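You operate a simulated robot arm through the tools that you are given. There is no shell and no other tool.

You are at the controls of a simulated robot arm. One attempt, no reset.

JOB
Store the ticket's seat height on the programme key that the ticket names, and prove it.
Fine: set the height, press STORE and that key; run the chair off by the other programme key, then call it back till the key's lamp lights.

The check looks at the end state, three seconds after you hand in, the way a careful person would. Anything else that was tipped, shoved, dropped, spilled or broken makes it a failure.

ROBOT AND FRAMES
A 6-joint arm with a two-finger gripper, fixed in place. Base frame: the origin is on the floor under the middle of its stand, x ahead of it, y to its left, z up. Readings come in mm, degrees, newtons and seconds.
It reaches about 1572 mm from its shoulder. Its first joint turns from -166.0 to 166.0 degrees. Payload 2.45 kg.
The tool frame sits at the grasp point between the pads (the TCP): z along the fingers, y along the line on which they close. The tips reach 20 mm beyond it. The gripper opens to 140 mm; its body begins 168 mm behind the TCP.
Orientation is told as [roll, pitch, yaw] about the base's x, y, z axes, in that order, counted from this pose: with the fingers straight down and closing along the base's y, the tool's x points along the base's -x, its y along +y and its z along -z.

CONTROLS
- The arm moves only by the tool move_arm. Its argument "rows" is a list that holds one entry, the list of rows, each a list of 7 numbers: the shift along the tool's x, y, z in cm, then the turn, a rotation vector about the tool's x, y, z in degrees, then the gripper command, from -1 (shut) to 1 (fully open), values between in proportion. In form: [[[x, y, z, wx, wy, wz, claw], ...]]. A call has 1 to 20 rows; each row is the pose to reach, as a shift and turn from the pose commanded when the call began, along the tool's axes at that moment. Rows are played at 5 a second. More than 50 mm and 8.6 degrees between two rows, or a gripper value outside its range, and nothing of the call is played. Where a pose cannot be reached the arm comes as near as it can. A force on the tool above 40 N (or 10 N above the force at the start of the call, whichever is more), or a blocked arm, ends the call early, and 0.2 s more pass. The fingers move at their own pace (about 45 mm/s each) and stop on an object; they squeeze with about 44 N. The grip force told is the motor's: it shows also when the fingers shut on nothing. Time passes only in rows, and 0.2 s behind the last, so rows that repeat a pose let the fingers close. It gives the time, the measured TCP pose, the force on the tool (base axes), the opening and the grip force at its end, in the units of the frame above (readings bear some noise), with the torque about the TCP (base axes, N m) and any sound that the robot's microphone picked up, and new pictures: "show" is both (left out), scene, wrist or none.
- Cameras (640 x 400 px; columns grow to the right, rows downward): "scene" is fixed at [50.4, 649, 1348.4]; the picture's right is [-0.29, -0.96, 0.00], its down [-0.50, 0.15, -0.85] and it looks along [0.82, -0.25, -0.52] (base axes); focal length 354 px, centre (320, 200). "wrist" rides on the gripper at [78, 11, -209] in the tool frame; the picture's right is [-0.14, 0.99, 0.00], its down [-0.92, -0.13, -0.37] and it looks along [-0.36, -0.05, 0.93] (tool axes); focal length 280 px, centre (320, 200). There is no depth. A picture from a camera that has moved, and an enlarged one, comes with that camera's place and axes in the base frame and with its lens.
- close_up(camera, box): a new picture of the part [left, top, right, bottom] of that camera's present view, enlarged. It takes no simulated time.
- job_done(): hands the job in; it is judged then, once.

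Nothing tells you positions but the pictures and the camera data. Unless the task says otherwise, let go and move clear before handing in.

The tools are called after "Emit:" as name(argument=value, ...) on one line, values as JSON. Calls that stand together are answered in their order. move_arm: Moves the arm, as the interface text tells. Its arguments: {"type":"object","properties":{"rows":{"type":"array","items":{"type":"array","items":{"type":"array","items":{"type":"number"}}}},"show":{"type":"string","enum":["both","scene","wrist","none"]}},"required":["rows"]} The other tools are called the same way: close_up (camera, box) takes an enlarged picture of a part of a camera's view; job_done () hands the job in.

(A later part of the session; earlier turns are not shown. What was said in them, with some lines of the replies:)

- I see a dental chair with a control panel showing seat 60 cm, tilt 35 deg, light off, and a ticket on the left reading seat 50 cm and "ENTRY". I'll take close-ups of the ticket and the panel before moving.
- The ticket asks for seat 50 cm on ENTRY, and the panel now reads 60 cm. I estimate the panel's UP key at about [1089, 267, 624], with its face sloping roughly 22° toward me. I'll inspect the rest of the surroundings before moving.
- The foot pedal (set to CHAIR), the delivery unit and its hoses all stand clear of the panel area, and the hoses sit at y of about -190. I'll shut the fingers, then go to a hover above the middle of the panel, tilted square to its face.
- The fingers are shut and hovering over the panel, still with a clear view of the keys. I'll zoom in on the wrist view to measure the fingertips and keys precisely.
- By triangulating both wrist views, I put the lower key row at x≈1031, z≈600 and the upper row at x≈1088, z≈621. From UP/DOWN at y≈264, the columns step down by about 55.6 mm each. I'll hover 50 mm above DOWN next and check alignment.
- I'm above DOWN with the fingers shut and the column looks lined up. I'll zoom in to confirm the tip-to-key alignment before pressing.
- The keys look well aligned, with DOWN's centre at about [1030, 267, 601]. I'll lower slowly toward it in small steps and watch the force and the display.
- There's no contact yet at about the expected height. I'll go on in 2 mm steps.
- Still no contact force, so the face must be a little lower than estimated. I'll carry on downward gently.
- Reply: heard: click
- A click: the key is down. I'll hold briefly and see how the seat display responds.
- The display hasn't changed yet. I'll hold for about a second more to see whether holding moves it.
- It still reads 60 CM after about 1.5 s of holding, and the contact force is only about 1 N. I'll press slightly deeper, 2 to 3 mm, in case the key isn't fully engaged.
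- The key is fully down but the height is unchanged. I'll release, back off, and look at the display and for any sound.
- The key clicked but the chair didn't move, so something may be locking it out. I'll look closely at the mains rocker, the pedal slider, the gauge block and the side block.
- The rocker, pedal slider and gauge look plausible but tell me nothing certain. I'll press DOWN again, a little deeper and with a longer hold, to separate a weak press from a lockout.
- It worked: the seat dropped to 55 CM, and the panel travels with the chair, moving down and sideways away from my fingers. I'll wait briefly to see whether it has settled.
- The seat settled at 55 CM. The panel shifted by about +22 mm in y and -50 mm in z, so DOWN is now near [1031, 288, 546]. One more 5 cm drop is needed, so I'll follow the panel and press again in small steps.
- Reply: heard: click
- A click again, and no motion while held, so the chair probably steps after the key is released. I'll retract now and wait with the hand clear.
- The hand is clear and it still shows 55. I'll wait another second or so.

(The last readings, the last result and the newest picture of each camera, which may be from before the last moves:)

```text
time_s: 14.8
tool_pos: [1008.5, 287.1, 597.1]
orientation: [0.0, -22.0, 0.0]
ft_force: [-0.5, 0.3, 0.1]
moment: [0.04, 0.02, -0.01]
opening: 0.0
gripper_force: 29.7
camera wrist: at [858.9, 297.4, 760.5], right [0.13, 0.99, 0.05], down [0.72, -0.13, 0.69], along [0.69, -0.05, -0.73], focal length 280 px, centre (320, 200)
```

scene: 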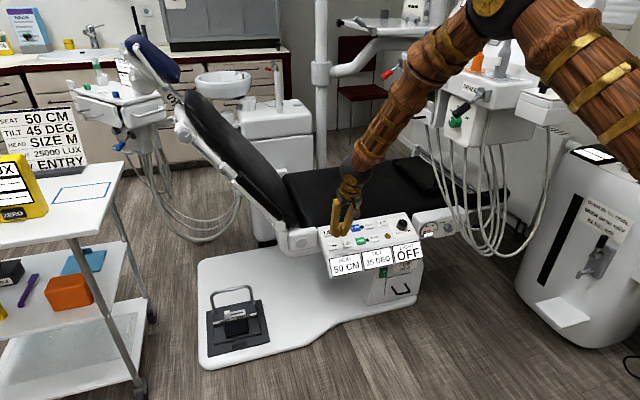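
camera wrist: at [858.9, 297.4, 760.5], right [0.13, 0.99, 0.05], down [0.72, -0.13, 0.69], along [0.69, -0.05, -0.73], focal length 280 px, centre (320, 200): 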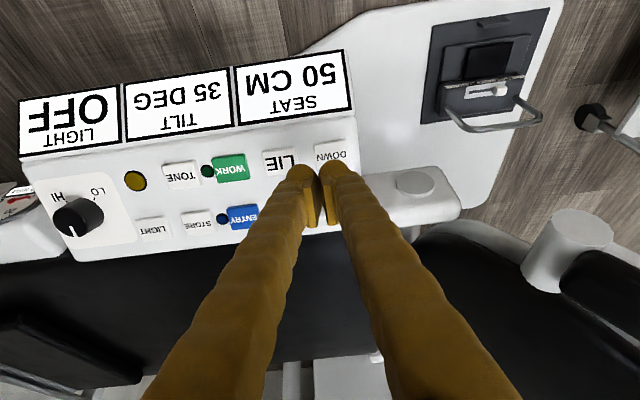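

The seat now reads 50 CM, so each press gives one 5 cm step after release. I'll zoom in to confirm it is settled and to relocate the STORE and ENTRY keys.

Emit:
move_arm(rows=[[[0, 0, -1.0, 0, 0, 0, -1], [0, 0, -1.0, 0, 0, 0, -1], [0, 0, -1.0, 0, 0, 0, -1]]], show="wrist")

Emit:
close_up(camera="scene", box=[310, 200, 430, 280])

Emit:
close_up(camera="wrist", box=[10, 100, 250, 250])

Emit:
close_up(camera="wrist", box=[180, 80, 420, 230])

```text
time_s: 15.6
tool_pos: [1005.6, 287.1, 606.3]
orientation: [0.1, -22.0, 0.0]
ft_force: [0.4, -0.1, 0.2]
moment: [0.01, -0.02, -0.02]
opening: 0.0
gripper_force: 29.1
camera wrist: at [855.4, 297.8, 769.8], right [0.13, 0.99, 0.05], down [0.72, -0.13, 0.69], along [0.69, -0.05, -0.73], focal length 280 px, centre (320, 200)
```

wrist: 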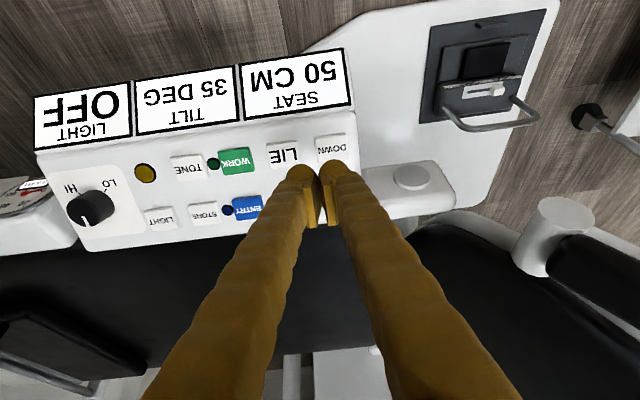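

```text
5.00 times, centred on (370, 240) of scene
camera zoom: at [50.4, 649.0, 1348.4], right [-0.29, -0.96, 0.0], down [-0.5, 0.15, -0.85], along [0.82, -0.25, -0.52], focal length 1768 px, centre (70, 0)
```

zoom: 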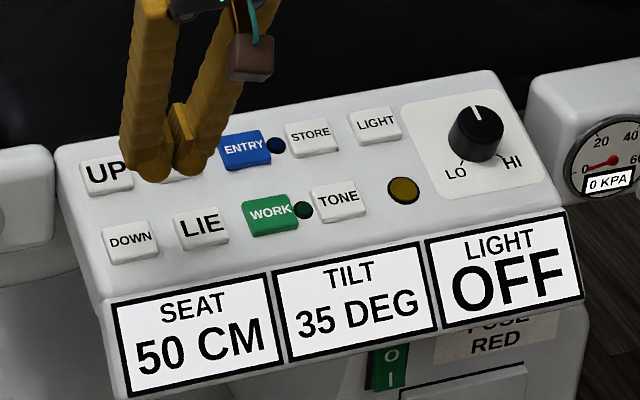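

```text
2.67 times, centred on (130, 175) of wrist
camera zoom: at [855.4, 297.8, 769.8], right [0.13, 0.99, 0.05], down [0.72, -0.13, 0.69], along [0.69, -0.05, -0.73], focal length 748 px, centre (827, 267)
```

zoom: 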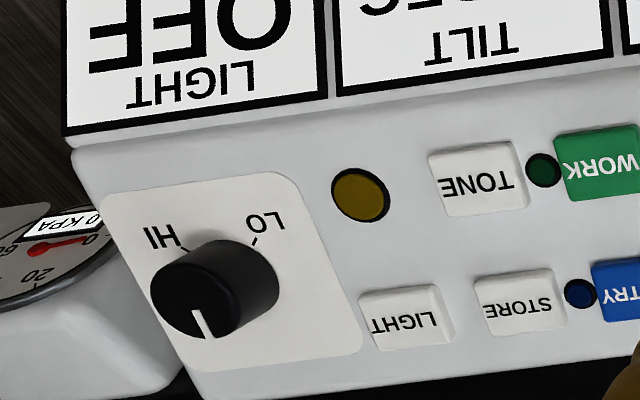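

```text
2.67 times, centred on (300, 155) of wrist
camera zoom: at [855.4, 297.8, 769.8], right [0.13, 0.99, 0.05], down [0.72, -0.13, 0.69], along [0.69, -0.05, -0.73], focal length 748 px, centre (373, 320)
```

zoom: 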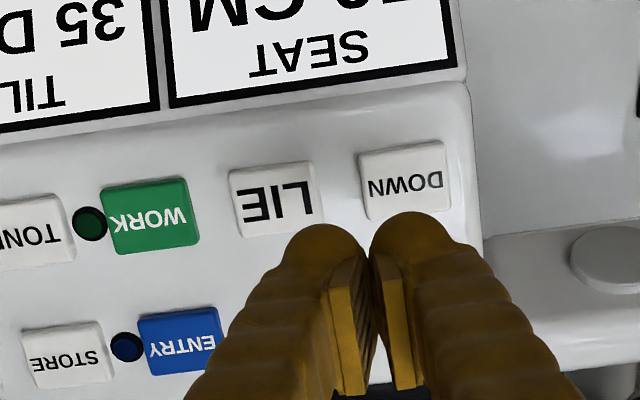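

It's settled at 50 CM. I place STORE at about [1089, 135, 517] and ENTRY at about [1089, 190, 517]. I'll move to a hover 40 mm above STORE and check alignment.

Emit:
move_arm(rows=[[[-1.1, -3.8, 1.3, 0, 0, 0, -1], [-2.2, -7.6, 2.6, 0, 0, 0, -1], [-3.3, -11.4, 3.9, 0, 0, 0, -1], [-4.4, -15.18, 5.27, 0, 0, 0, -1], [-4.4, -15.18, 5.27, 0, 0, 0, -1]]], show="both")

Emit:
close_up(camera="wrist", box=[200, 90, 440, 240])

Emit:
close_up(camera="scene", box=[310, 200, 430, 280])

```text
time_s: 16.8
tool_pos: [1068.9, 134.8, 573.4]
orientation: [-0.1, -22.0, 0.1]
ft_force: [1.7, -0.3, -0.3]
moment: [0.0, -0.03, 0.03]
opening: 0.1
gripper_force: 29.0
camera wrist: at [917.4, 145.7, 737.6], right [0.13, 0.99, 0.05], down [0.72, -0.13, 0.69], along [0.69, -0.05, -0.73], focal length 280 px, centre (320, 200)
```

scene: 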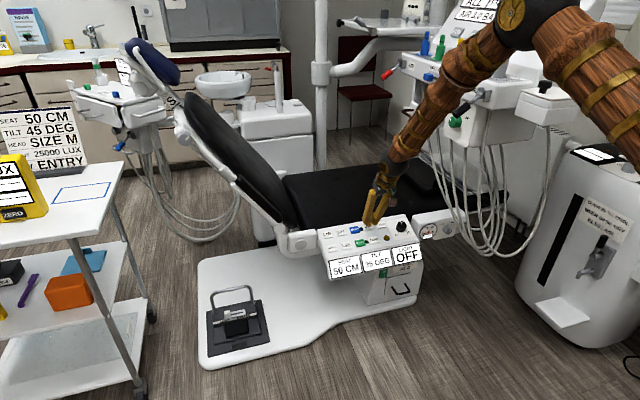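
wrist: 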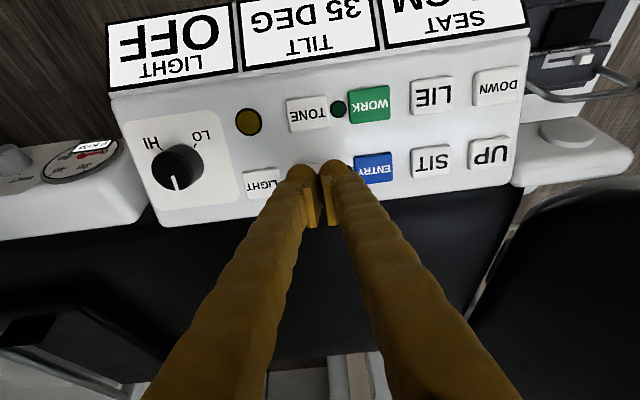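

```text
2.67 times, centred on (320, 165) of wrist
camera zoom: at [917.4, 145.7, 737.6], right [0.13, 0.99, 0.05], down [0.72, -0.13, 0.69], along [0.69, -0.05, -0.73], focal length 748 px, centre (320, 293)
```

zoom: 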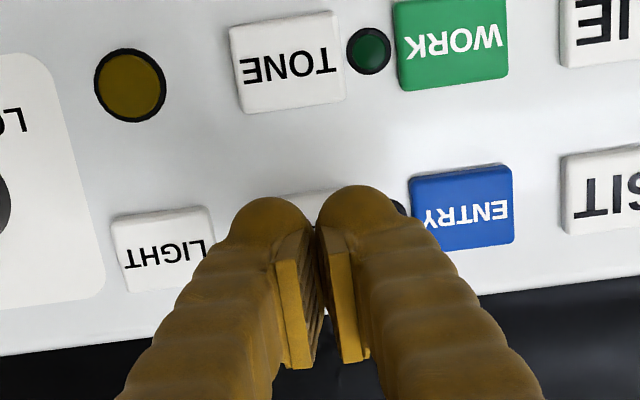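

```text
5.00 times, centred on (370, 240) of scene
camera zoom: at [50.4, 649.0, 1348.4], right [-0.29, -0.96, 0.0], down [-0.5, 0.15, -0.85], along [0.82, -0.25, -0.52], focal length 1768 px, centre (70, 0)
```

zoom: 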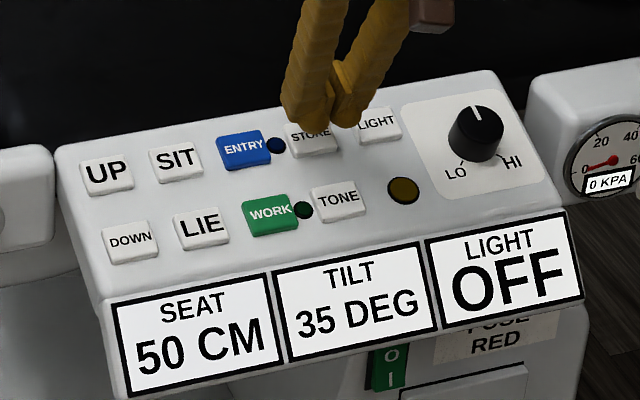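

STORE is lined up under the fingers to within a few millimetres. I'll press STORE to the click depth, then lift straight off and check for the click.

Emit:
move_arm(rows=[[[0, 0, 2.0, 0, 0, 0, -1], [0, 0, 3.6, 0, 0, 0, -1], [0, 0, 4.2, 0, 0, 0, -1], [0, 0, 4.5, 0, 0, 0, -1], [0, 0, 4.75, 0, 0, 0, -1]]], show="both")

```text
time_s: 18.0
tool_pos: [1085.9, 135.9, 529.5]
orientation: [0.0, -22.0, 0.0]
ft_force: [-6.2, 0.8, 5.9]
moment: [-0.04, 0.15, 0.02]
opening: 5.8
gripper_force: 29.4
heard: click
camera wrist: at [935.8, 146.5, 693.6], right [0.13, 0.99, 0.05], down [0.72, -0.13, 0.69], along [0.69, -0.05, -0.73], focal length 280 px, centre (320, 200)
```

scene: 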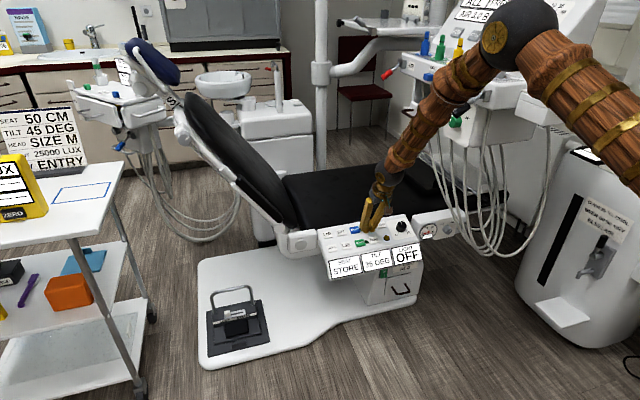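
wrist: 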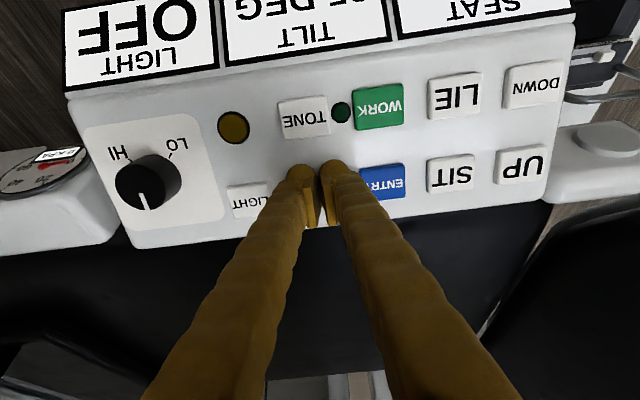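

The seat display now shows STORE, so the unit is armed. I'll lift, shift one key along to ENTRY, press it, and lift clear.

Emit:
move_arm(rows=[[[0, 0, -1.5, 0, 0, 0, -1], [0, 1.5, -3.0, 0, 0, 0, -1], [0, 4.0, -3.0, 0, 0, 0, -1], [0, 5.5, -2.2, 0, 0, 0, -1], [0, 5.5, -0.9, 0, 0, 0, -1], [0, 5.5, -0.4, 0, 0, 0, -1], [0, 5.5, 0.0, 0, 0, 0, -1], [0, 5.5, -1.5, 0, 0, 0, -1], [0, 5.5, -4.5, 0, 0, 0, -1]]], show="both")

Emit:
close_up(camera="scene", box=[310, 200, 430, 280])

```text
time_s: 20.0
tool_pos: [1067.3, 190.5, 570.4]
orientation: [0.1, -21.9, 0.0]
ft_force: [0.0, -0.3, -0.9]
moment: [0.0, -0.09, 0.02]
opening: 0.0
gripper_force: 29.0
heard: click
camera wrist: at [918.7, 201.1, 734.9], right [0.13, 0.99, 0.05], down [0.72, -0.13, 0.69], along [0.69, -0.05, -0.73], focal length 280 px, centre (320, 200)
```

scene: 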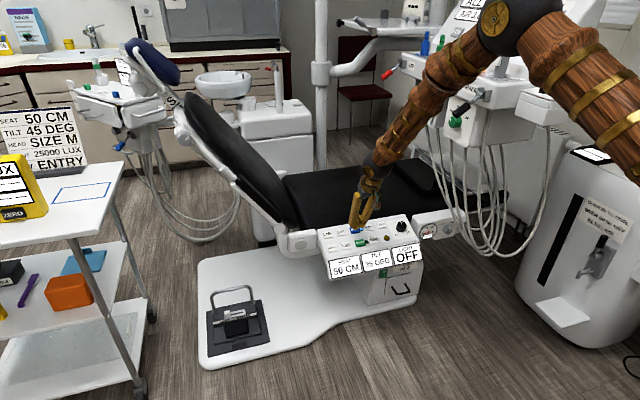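
wrist: 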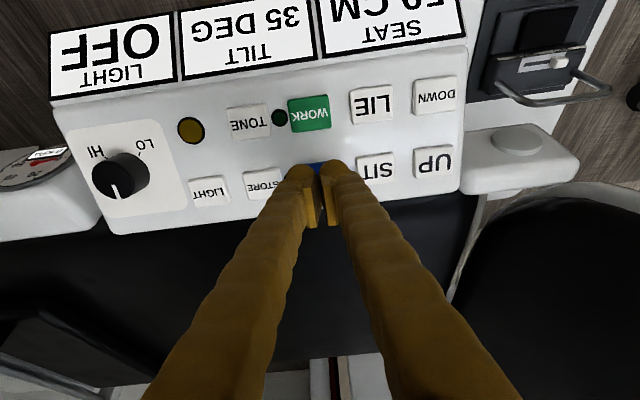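

```text
5.00 times, centred on (370, 240) of scene
camera zoom: at [50.4, 649.0, 1348.4], right [-0.29, -0.96, 0.0], down [-0.5, 0.15, -0.85], along [0.82, -0.25, -0.52], focal length 1768 px, centre (70, 0)
```

zoom: 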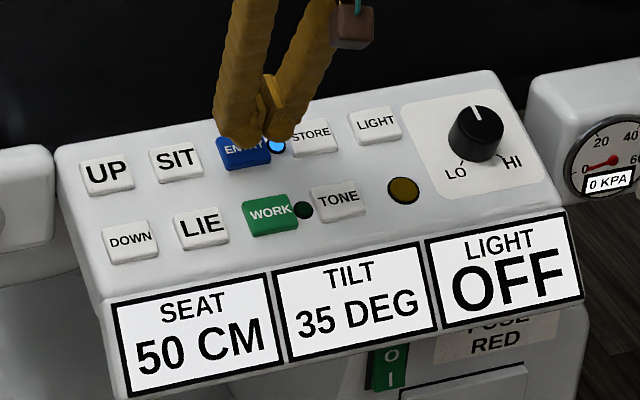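

The ENTRY lamp is lit and the display is back to 50 CM, so the height is stored on ENTRY. Next I'll press WORK at about [1033, 190, 497] and retract well up and back, since the panel will move and may rise.

Emit:
move_arm(rows=[[[3.0, 0, 0, 0, 0, 0, -1], [6.0, 0, 0.5, 0, 0, 0, -1], [6.0, 0, 2.5, 0, 0, 0, -1], [6.0, 0, 3.3, 0, 0, 0, -1], [6.0, 0, 3.7, 0, 0, 0, -1], [6.0, 0, 4.2, 0, 0, 0, -1], [6.0, 0, 1.0, 0, 0, 0, -1], [6.0, 0, -4.0, 0, 0, 0, -1], [6.0, 0, -8.8, 0, 0, 0, -1], [6.0, 0, -13.6, 0, 0, 0, -1], [6.0, 0, -18.4, 0, 0, 0, -1], [6.0, 0, -23.2, 0, 0, 0, -1], [6.0, 0, -28.0, 0, 0, 0, -1]]], show="both")

Emit:
close_up(camera="scene", box=[310, 180, 450, 280])

```text
time_s: 22.8
tool_pos: [907.1, 190.5, 808.8]
orientation: [0.0, -21.9, 0.0]
ft_force: [-0.2, 0.0, -0.4]
moment: [-0.01, -0.01, -0.01]
opening: 0.4
gripper_force: 29.3
heard: click
camera wrist: at [757.7, 201.8, 973.2], right [0.13, 0.99, 0.05], down [0.72, -0.13, 0.69], along [0.69, -0.05, -0.73], focal length 280 px, centre (320, 200)
```

scene: 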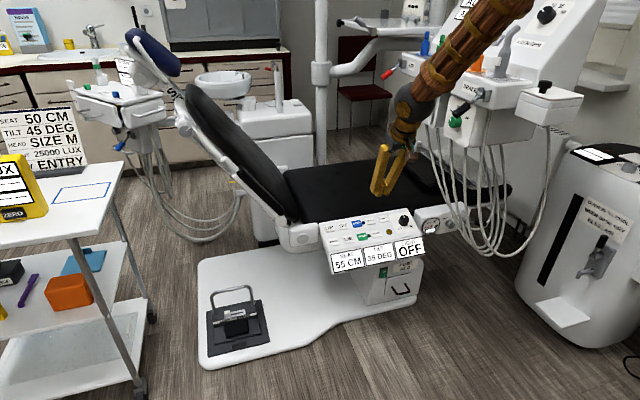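
wrist: 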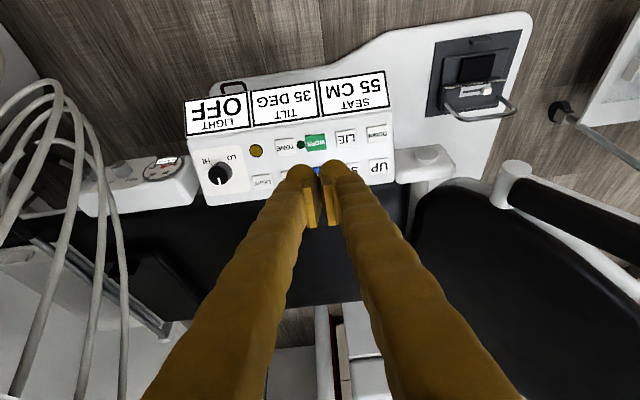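

```text
4.00 times, centred on (380, 230) of scene
camera zoom: at [50.4, 649.0, 1348.4], right [-0.29, -0.96, 0.0], down [-0.5, 0.15, -0.85], along [0.82, -0.25, -0.52], focal length 1415 px, centre (80, 80)
```

zoom: 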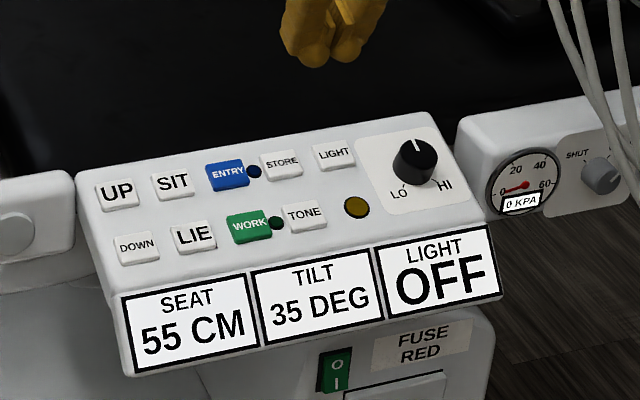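

WORK is running the chair up; it's passing 55 CM and my hand is clear. I'll back off a bit more and wait.

Emit:
move_arm(rows=[[[0, 0, -4.0, 0, 0, 0, -1], [0, 0, -8.0, 0, 0, 0, -1], [0, 0, -8.0, 0, 0, 0, -1], [0, 0, -8.0, 0, 0, 0, -1], [0, 0, -8.0, 0, 0, 0, -1]]], show="both")

Emit:
close_up(camera="scene", box=[310, 160, 450, 260])

```text
time_s: 24.0
tool_pos: [878.2, 191.0, 883.6]
orientation: [0.0, -22.0, 0.0]
ft_force: [0.1, 0.2, -0.2]
moment: [-0.02, 0.02, -0.02]
opening: 0.2
gripper_force: 29.0
camera wrist: at [728.1, 202.1, 1047.2], right [0.13, 0.99, 0.05], down [0.72, -0.13, 0.69], along [0.69, -0.05, -0.73], focal length 280 px, centre (320, 200)
```

scene: 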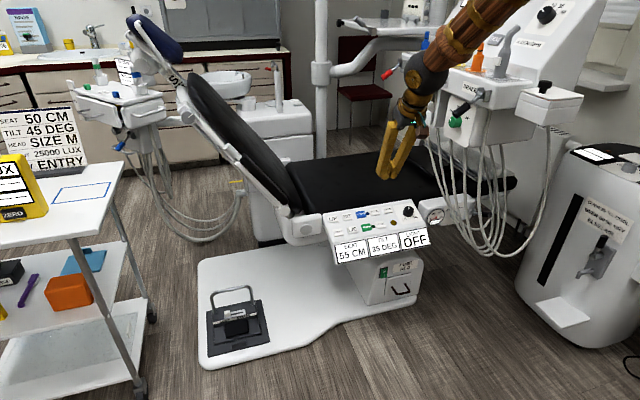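
wrist: 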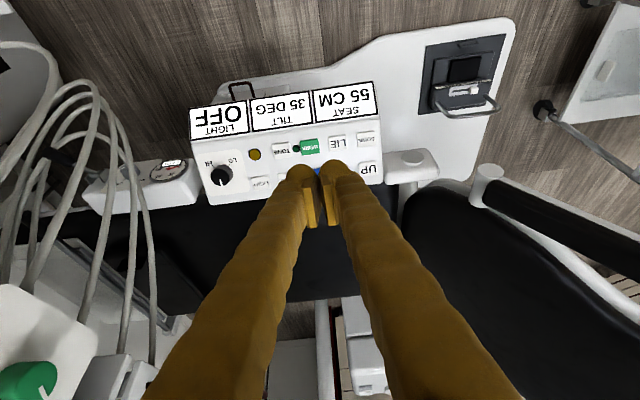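

```text
4.00 times, centred on (380, 210) of scene
camera zoom: at [50.4, 649.0, 1348.4], right [-0.29, -0.96, 0.0], down [-0.5, 0.15, -0.85], along [0.82, -0.25, -0.52], focal length 1415 px, centre (80, 160)
```

zoom: 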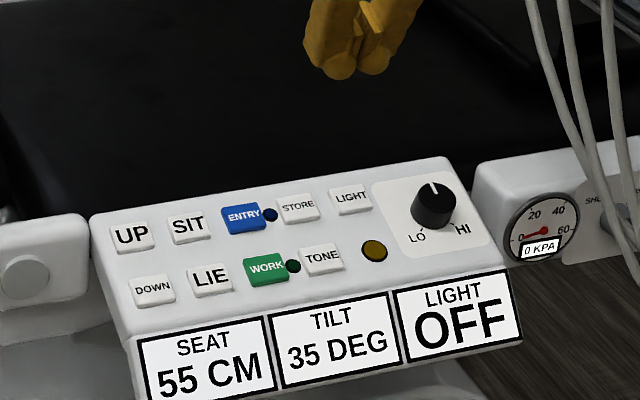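

It's still rising; the display seems to step in 5 cm. I'll keep waiting for the WORK lamp.

Emit:
move_arm(rows=[[[0, 0, 0, 0, 0, 0, -1], [0, 0, 0, 0, 0, 0, -1], [0, 0, 0, 0, 0, 0, -1], [0, 0, 0, 0, 0, 0, -1], [0, 0, 0, 0, 0, 0, -1], [0, 0, 0, 0, 0, 0, -1], [0, 0, 0, 0, 0, 0, -1]]], show="both")

Emit:
close_up(camera="scene", box=[310, 160, 450, 260])

```text
time_s: 25.6
tool_pos: [879.7, 191.8, 883.8]
orientation: [0.0, -22.0, 0.1]
ft_force: [-0.9, -0.7, -0.1]
moment: [0.04, -0.02, 0.0]
opening: 0.0
gripper_force: 29.4
camera wrist: at [728.1, 202.2, 1047.1], right [0.13, 0.99, 0.05], down [0.72, -0.13, 0.69], along [0.69, -0.05, -0.73], focal length 280 px, centre (320, 200)
```

scene: 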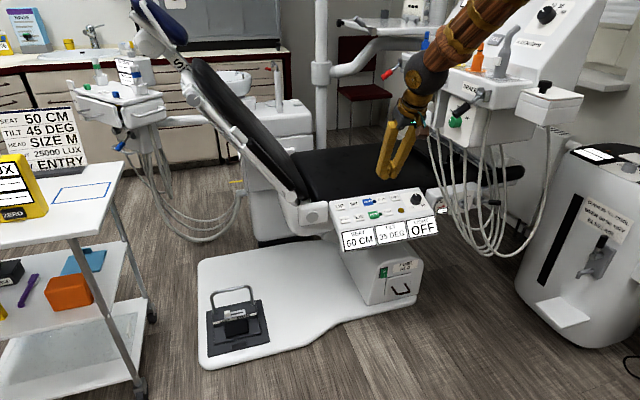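
wrist: 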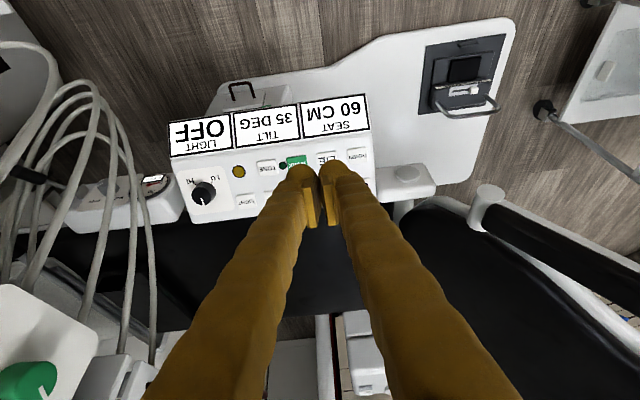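

```text
4.00 times, centred on (380, 210) of scene
camera zoom: at [50.4, 649.0, 1348.4], right [-0.29, -0.96, 0.0], down [-0.5, 0.15, -0.85], along [0.82, -0.25, -0.52], focal length 1415 px, centre (80, 160)
```

zoom: 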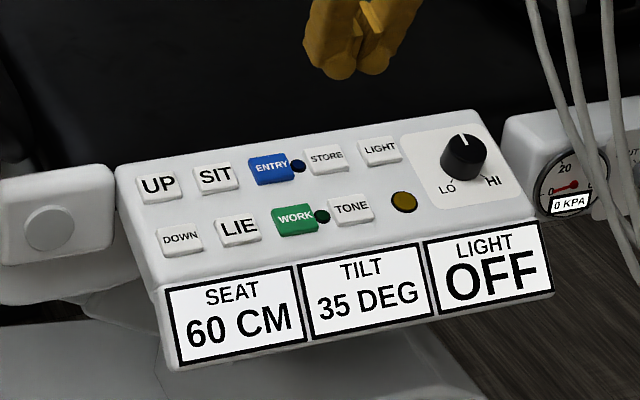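

It's at 60 CM and still climbing, with plenty of clearance. I'll keep waiting.

Emit:
move_arm(rows=[[[0, 0, 0, 0, 0, 0, -1], [0, 0, 0, 0, 0, 0, -1], [0, 0, 0, 0, 0, 0, -1], [0, 0, 0, 0, 0, 0, -1], [0, 0, 0, 0, 0, 0, -1], [0, 0, 0, 0, 0, 0, -1], [0, 0, 0, 0, 0, 0, -1], [0, 0, 0, 0, 0, 0, -1]]], show="both")

Emit:
close_up(camera="scene", box=[310, 150, 450, 250])

```text
time_s: 27.4
tool_pos: [878.9, 191.6, 882.7]
orientation: [0.0, -22.1, 0.0]
ft_force: [0.3, 0.0, -0.1]
moment: [0.02, -0.01, 0.0]
opening: 0.1
gripper_force: 29.7
camera wrist: at [728.1, 202.1, 1047.1], right [0.13, 0.99, 0.05], down [0.72, -0.13, 0.69], along [0.69, -0.05, -0.73], focal length 280 px, centre (320, 200)
```

scene: 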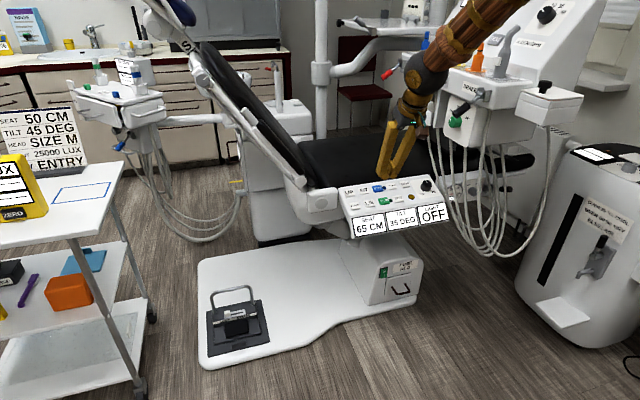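
wrist: 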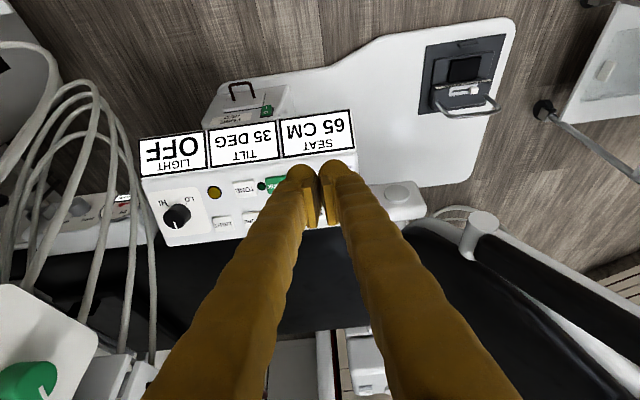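

```text
4.00 times, centred on (380, 200) of scene
camera zoom: at [50.4, 649.0, 1348.4], right [-0.29, -0.96, 0.0], down [-0.5, 0.15, -0.85], along [0.82, -0.25, -0.52], focal length 1415 px, centre (80, 200)
```

zoom: 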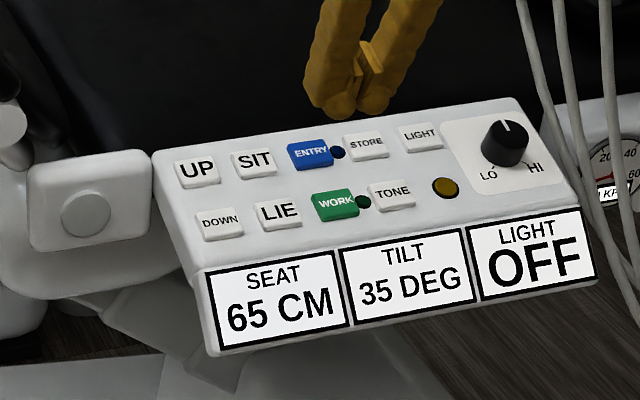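

It's at 65 CM and the WORK lamp isn't lit yet, so I'll continue waiting.

Emit:
move_arm(rows=[[[0, 0, 0, 0, 0, 0, -1], [0, 0, 0, 0, 0, 0, -1], [0, 0, 0, 0, 0, 0, -1], [0, 0, 0, 0, 0, 0, -1], [0, 0, 0, 0, 0, 0, -1], [0, 0, 0, 0, 0, 0, -1], [0, 0, 0, 0, 0, 0, -1], [0, 0, 0, 0, 0, 0, -1]]], show="both")

Emit:
close_up(camera="scene", box=[310, 140, 450, 240])

```text
time_s: 29.2
tool_pos: [879.1, 192.4, 883.7]
orientation: [0.0, -21.9, -0.1]
ft_force: [0.2, 1.0, 0.6]
moment: [-0.02, 0.02, 0.02]
opening: 0.0
gripper_force: 29.5
camera wrist: at [728.1, 202.1, 1047.1], right [0.13, 0.99, 0.05], down [0.72, -0.13, 0.69], along [0.69, -0.05, -0.73], focal length 280 px, centre (320, 200)
```

scene: 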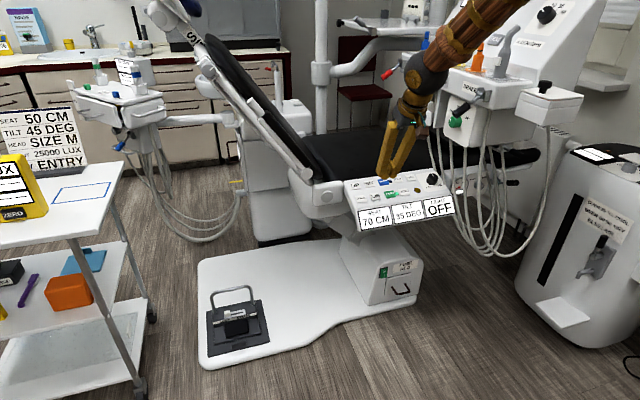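
wrist: 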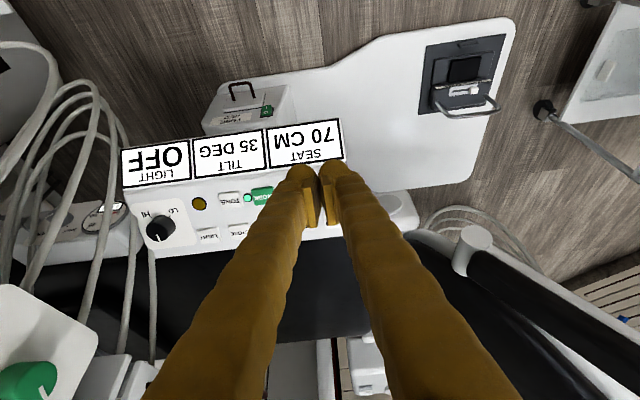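

```text
4.00 times, centred on (380, 190) of scene
camera zoom: at [50.4, 649.0, 1348.4], right [-0.29, -0.96, 0.0], down [-0.5, 0.15, -0.85], along [0.82, -0.25, -0.52], focal length 1415 px, centre (80, 240)
```

zoom: 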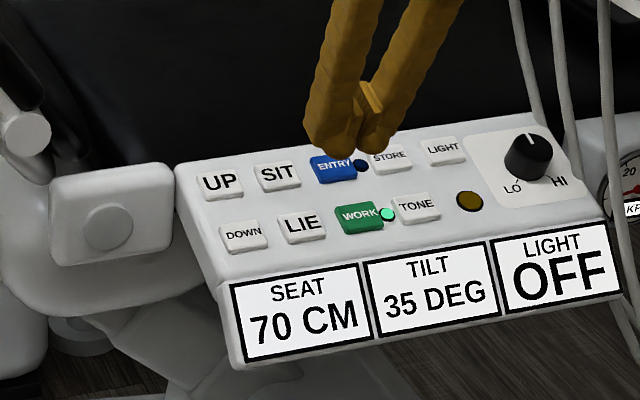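

The WORK lamp is lit and the seat is at 70 CM, so the chair has been run off. ENTRY is now at about [1089, 87, 717], and I'll hover 40 mm above it for an alignment check before the recall press.

Emit:
move_arm(rows=[[[-2.2, -1.75, 2.9, 0, 0, 0, -1], [-4.4, -3.5, 5.8, 0, 0, 0, -1], [-6.6, -5.2, 8.6, 0, 0, 0, -1], [-8.8, -7.0, 11.5, 0, 0, 0, -1], [-11.1, -8.7, 14.4, 0, 0, 0, -1], [-13.31, -10.46, 17.29, 0, 0, 0, -1], [-13.31, -10.46, 17.29, 0, 0, 0, -1]]], show="both")

Emit:
close_up(camera="wrist", box=[200, 90, 440, 240])

Emit:
close_up(camera="scene", box=[330, 150, 470, 240])

```text
time_s: 30.8
tool_pos: [1067.6, 85.8, 772.6]
orientation: [0.0, -22.0, 0.0]
ft_force: [-0.5, -0.8, 0.5]
moment: [0.04, -0.01, 0.03]
opening: 0.0
gripper_force: 30.1
camera wrist: at [917.3, 95.8, 936.2], right [0.13, 0.99, 0.05], down [0.72, -0.13, 0.69], along [0.69, -0.05, -0.73], focal length 280 px, centre (320, 200)
```

scene: 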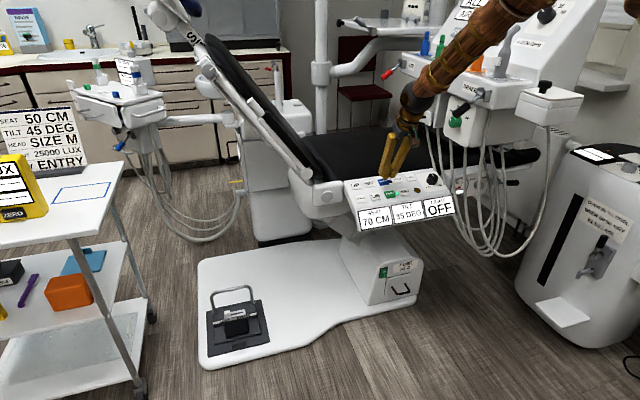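
wrist: 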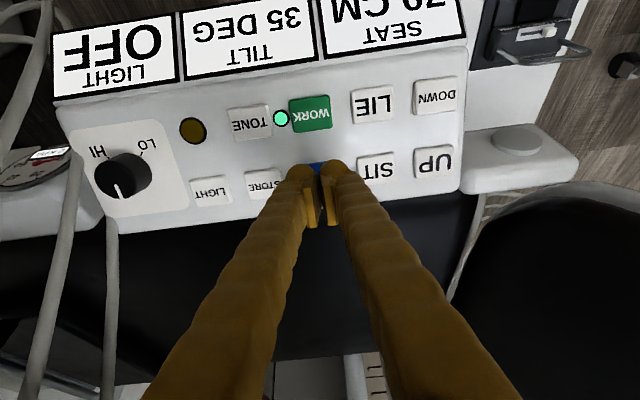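

```text
2.67 times, centred on (320, 165) of wrist
camera zoom: at [917.3, 95.8, 936.2], right [0.13, 0.99, 0.05], down [0.72, -0.13, 0.69], along [0.69, -0.05, -0.73], focal length 748 px, centre (320, 293)
```

zoom: 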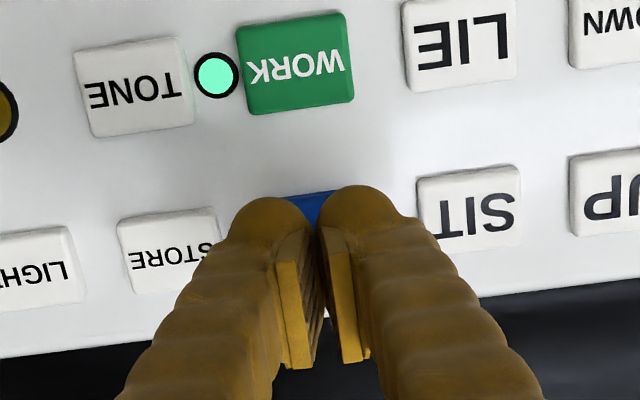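

```text
4.44 times, centred on (400, 195) of scene
camera zoom: at [50.4, 649.0, 1348.4], right [-0.29, -0.96, 0.0], down [-0.5, 0.15, -0.85], along [0.82, -0.25, -0.52], focal length 1572 px, centre (-36, 222)
```

zoom: 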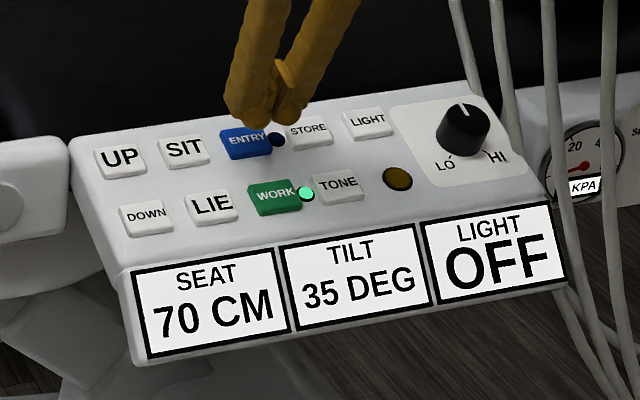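

The view matches the one I had over ENTRY before, so alignment and depth are the same. I'll press ENTRY to recall the stored height and lift clear.

Emit:
move_arm(rows=[[[0, 0, 2.2, 0, 0, 0, -1], [0, 0, 3.6, 0, 0, 0, -1], [0, 0, 4.1, 0, 0, 0, -1], [0, 0, 4.55, 0, 0, 0, -1], [0, 0, 2.5, 0, 0, 0, -1], [0, 0, -2.0, 0, 0, 0, -1], [0, 0, -6.5, 0, 0, 0, -1]]], show="both")

```text
time_s: 32.4
tool_pos: [1041.2, 86.4, 831.0]
orientation: [0.0, -21.9, 0.0]
ft_force: [0.8, 0.3, -1.2]
moment: [0.0, -0.02, 0.0]
opening: 0.1
gripper_force: 29.2
heard: click
camera wrist: at [891.1, 96.8, 995.5], right [0.13, 0.99, 0.05], down [0.72, -0.13, 0.69], along [0.69, -0.05, -0.73], focal length 280 px, centre (320, 200)
```

scene: 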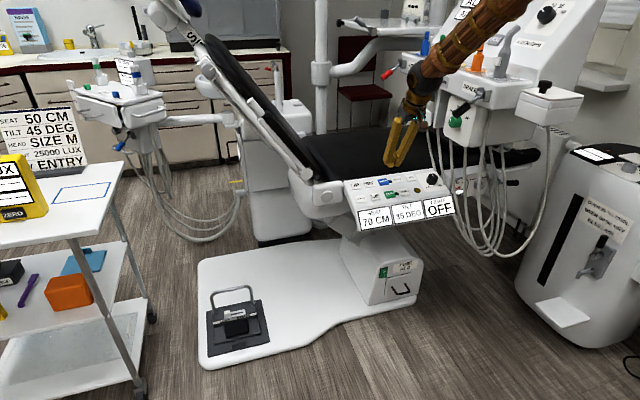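
wrist: 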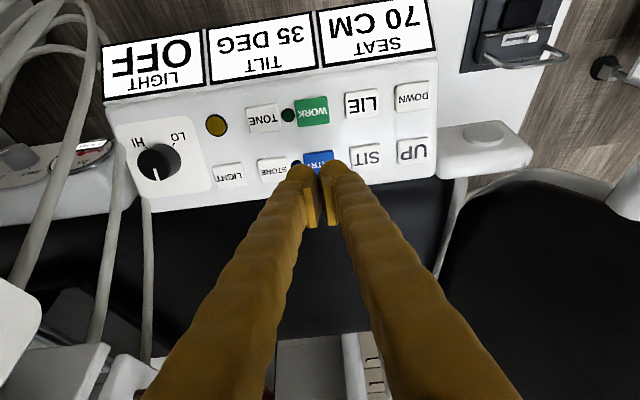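

ENTRY clicked and the WORK lamp went out. I'll move back clear and wait for the chair to run down.

Emit:
move_arm(rows=[[[0, 0, -4.0, 0, 0, 0, -1], [0.5, 2, -7.0, 0, 0, 0, -1], [2.5, 4, -10.0, 0, 0, 0, -1], [4.5, 6, -12.0, 0, 0, 0, -1], [4.5, 6, -12.0, 0, 0, 0, -1], [4.5, 6, -12.0, 0, 0, 0, -1], [4.5, 6, -12.0, 0, 0, 0, -1], [4.5, 6, -12.0, 0, 0, 0, -1], [4.5, 6, -12.0, 0, 0, 0, -1], [4.5, 6, -12.0, 0, 0, 0, -1], [4.5, 6, -12.0, 0, 0, 0, -1], [4.5, 6, -12.0, 0, 0, 0, -1], [4.5, 6, -12.0, 0, 0, 0, -1], [4.5, 6, -12.0, 0, 0, 0, -1], [4.5, 6, -12.0, 0, 0, 0, -1]]], show="both")

Emit:
close_up(camera="scene", box=[310, 170, 450, 270])

```text
time_s: 35.6
tool_pos: [955.3, 146.8, 925.2]
orientation: [0.1, -22.0, 0.1]
ft_force: [0.2, 0.6, -0.6]
moment: [0.01, -0.02, 0.01]
opening: 0.0
gripper_force: 29.0
camera wrist: at [805.4, 156.8, 1089.1], right [0.13, 0.99, 0.05], down [0.72, -0.13, 0.69], along [0.69, -0.05, -0.73], focal length 280 px, centre (320, 200)
```

scene: 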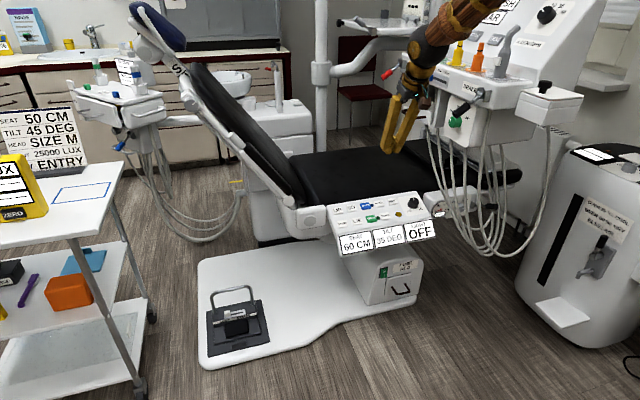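
wrist: 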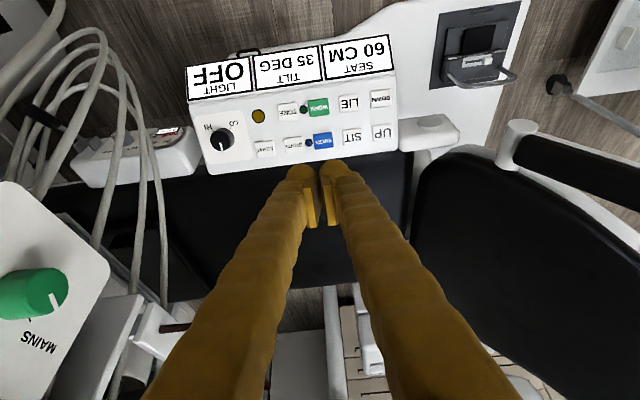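

```text
4.00 times, centred on (380, 220) of scene
camera zoom: at [50.4, 649.0, 1348.4], right [-0.29, -0.96, 0.0], down [-0.5, 0.15, -0.85], along [0.82, -0.25, -0.52], focal length 1415 px, centre (80, 120)
```

zoom: 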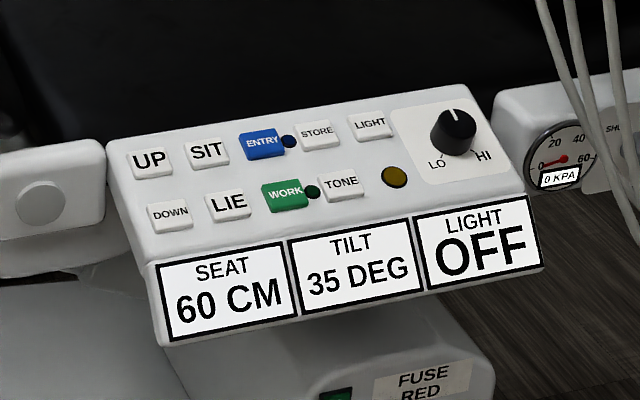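

The chair is on its way down at 60 CM and the hand is well clear. I'll wait for it to reach 50 and for the ENTRY lamp.

Emit:
move_arm(rows=[[[0, 0, 0, 0, 0, 0, -1], [0, 0, 0, 0, 0, 0, -1], [0, 0, 0, 0, 0, 0, -1], [0, 0, 0, 0, 0, 0, -1], [0, 0, 0, 0, 0, 0, -1], [0, 0, 0, 0, 0, 0, -1], [0, 0, 0, 0, 0, 0, -1], [0, 0, 0, 0, 0, 0, -1], [0, 0, 0, 0, 0, 0, -1], [0, 0, 0, 0, 0, 0, -1], [0, 0, 0, 0, 0, 0, -1], [0, 0, 0, 0, 0, 0, -1], [0, 0, 0, 0, 0, 0, -1], [0, 0, 0, 0, 0, 0, -1], [0, 0, 0, 0, 0, 0, -1], [0, 0, 0, 0, 0, 0, -1], [0, 0, 0, 0, 0, 0, -1], [0, 0, 0, 0, 0, 0, -1]]], show="both")

Emit:
close_up(camera="scene", box=[310, 190, 450, 290])

```text
time_s: 39.4
tool_pos: [955.7, 146.9, 925.3]
orientation: [0.0, -22.0, 0.0]
ft_force: [0.0, -0.1, 0.7]
moment: [-0.03, 0.01, 0.0]
opening: 0.0
gripper_force: 29.2
camera wrist: at [805.4, 156.8, 1089.1], right [0.13, 0.99, 0.05], down [0.72, -0.13, 0.69], along [0.69, -0.05, -0.73], focal length 280 px, centre (320, 200)
```

scene: 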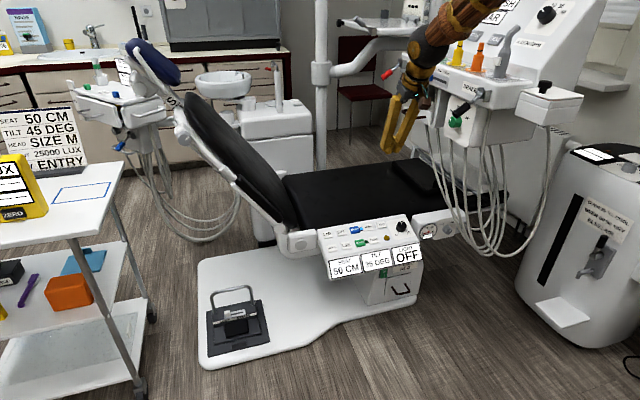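
wrist: 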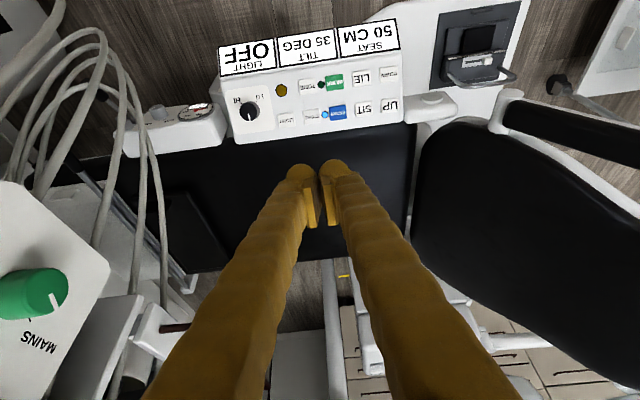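

```text
4.00 times, centred on (380, 240) of scene
camera zoom: at [50.4, 649.0, 1348.4], right [-0.29, -0.96, 0.0], down [-0.5, 0.15, -0.85], along [0.82, -0.25, -0.52], focal length 1415 px, centre (80, 40)
```

zoom: 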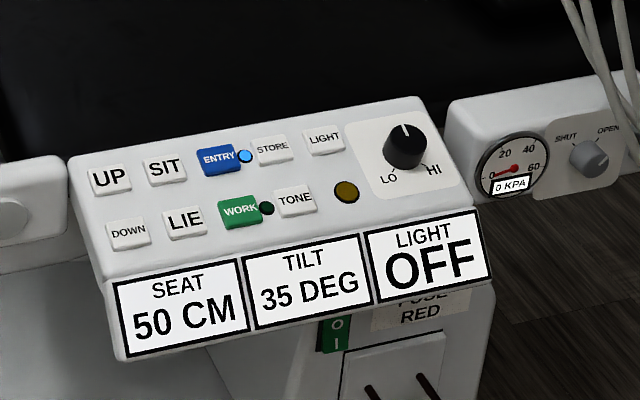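

The chair is back at 50 CM with the blue ENTRY lamp lit and the WORK lamp off. Tilt and light are unchanged, nothing else was touched, and the arm is well clear, so I'm handing in.

Emit:
job_done()

```text
The job is handed in.
```

The ticket's seat height, 50 cm, is stored on the ENTRY key, and the recall worked.

- **Setting:** two presses of DOWN took the seat from 60 to 50 cm. I then pressed STORE and ENTRY, and the ENTRY lamp lit.
- **Proof:** WORK ran the chair up to 70 cm until its lamp lit. ENTRY brought it back to 50 cm, with the ENTRY lamp on and the WORK lamp off.
- **Left as it was:** tilt (35°) and light (off) did not change, because the job asked only for the seat height. I saw nothing else disturbed, and the arm was well clear when I handed in.
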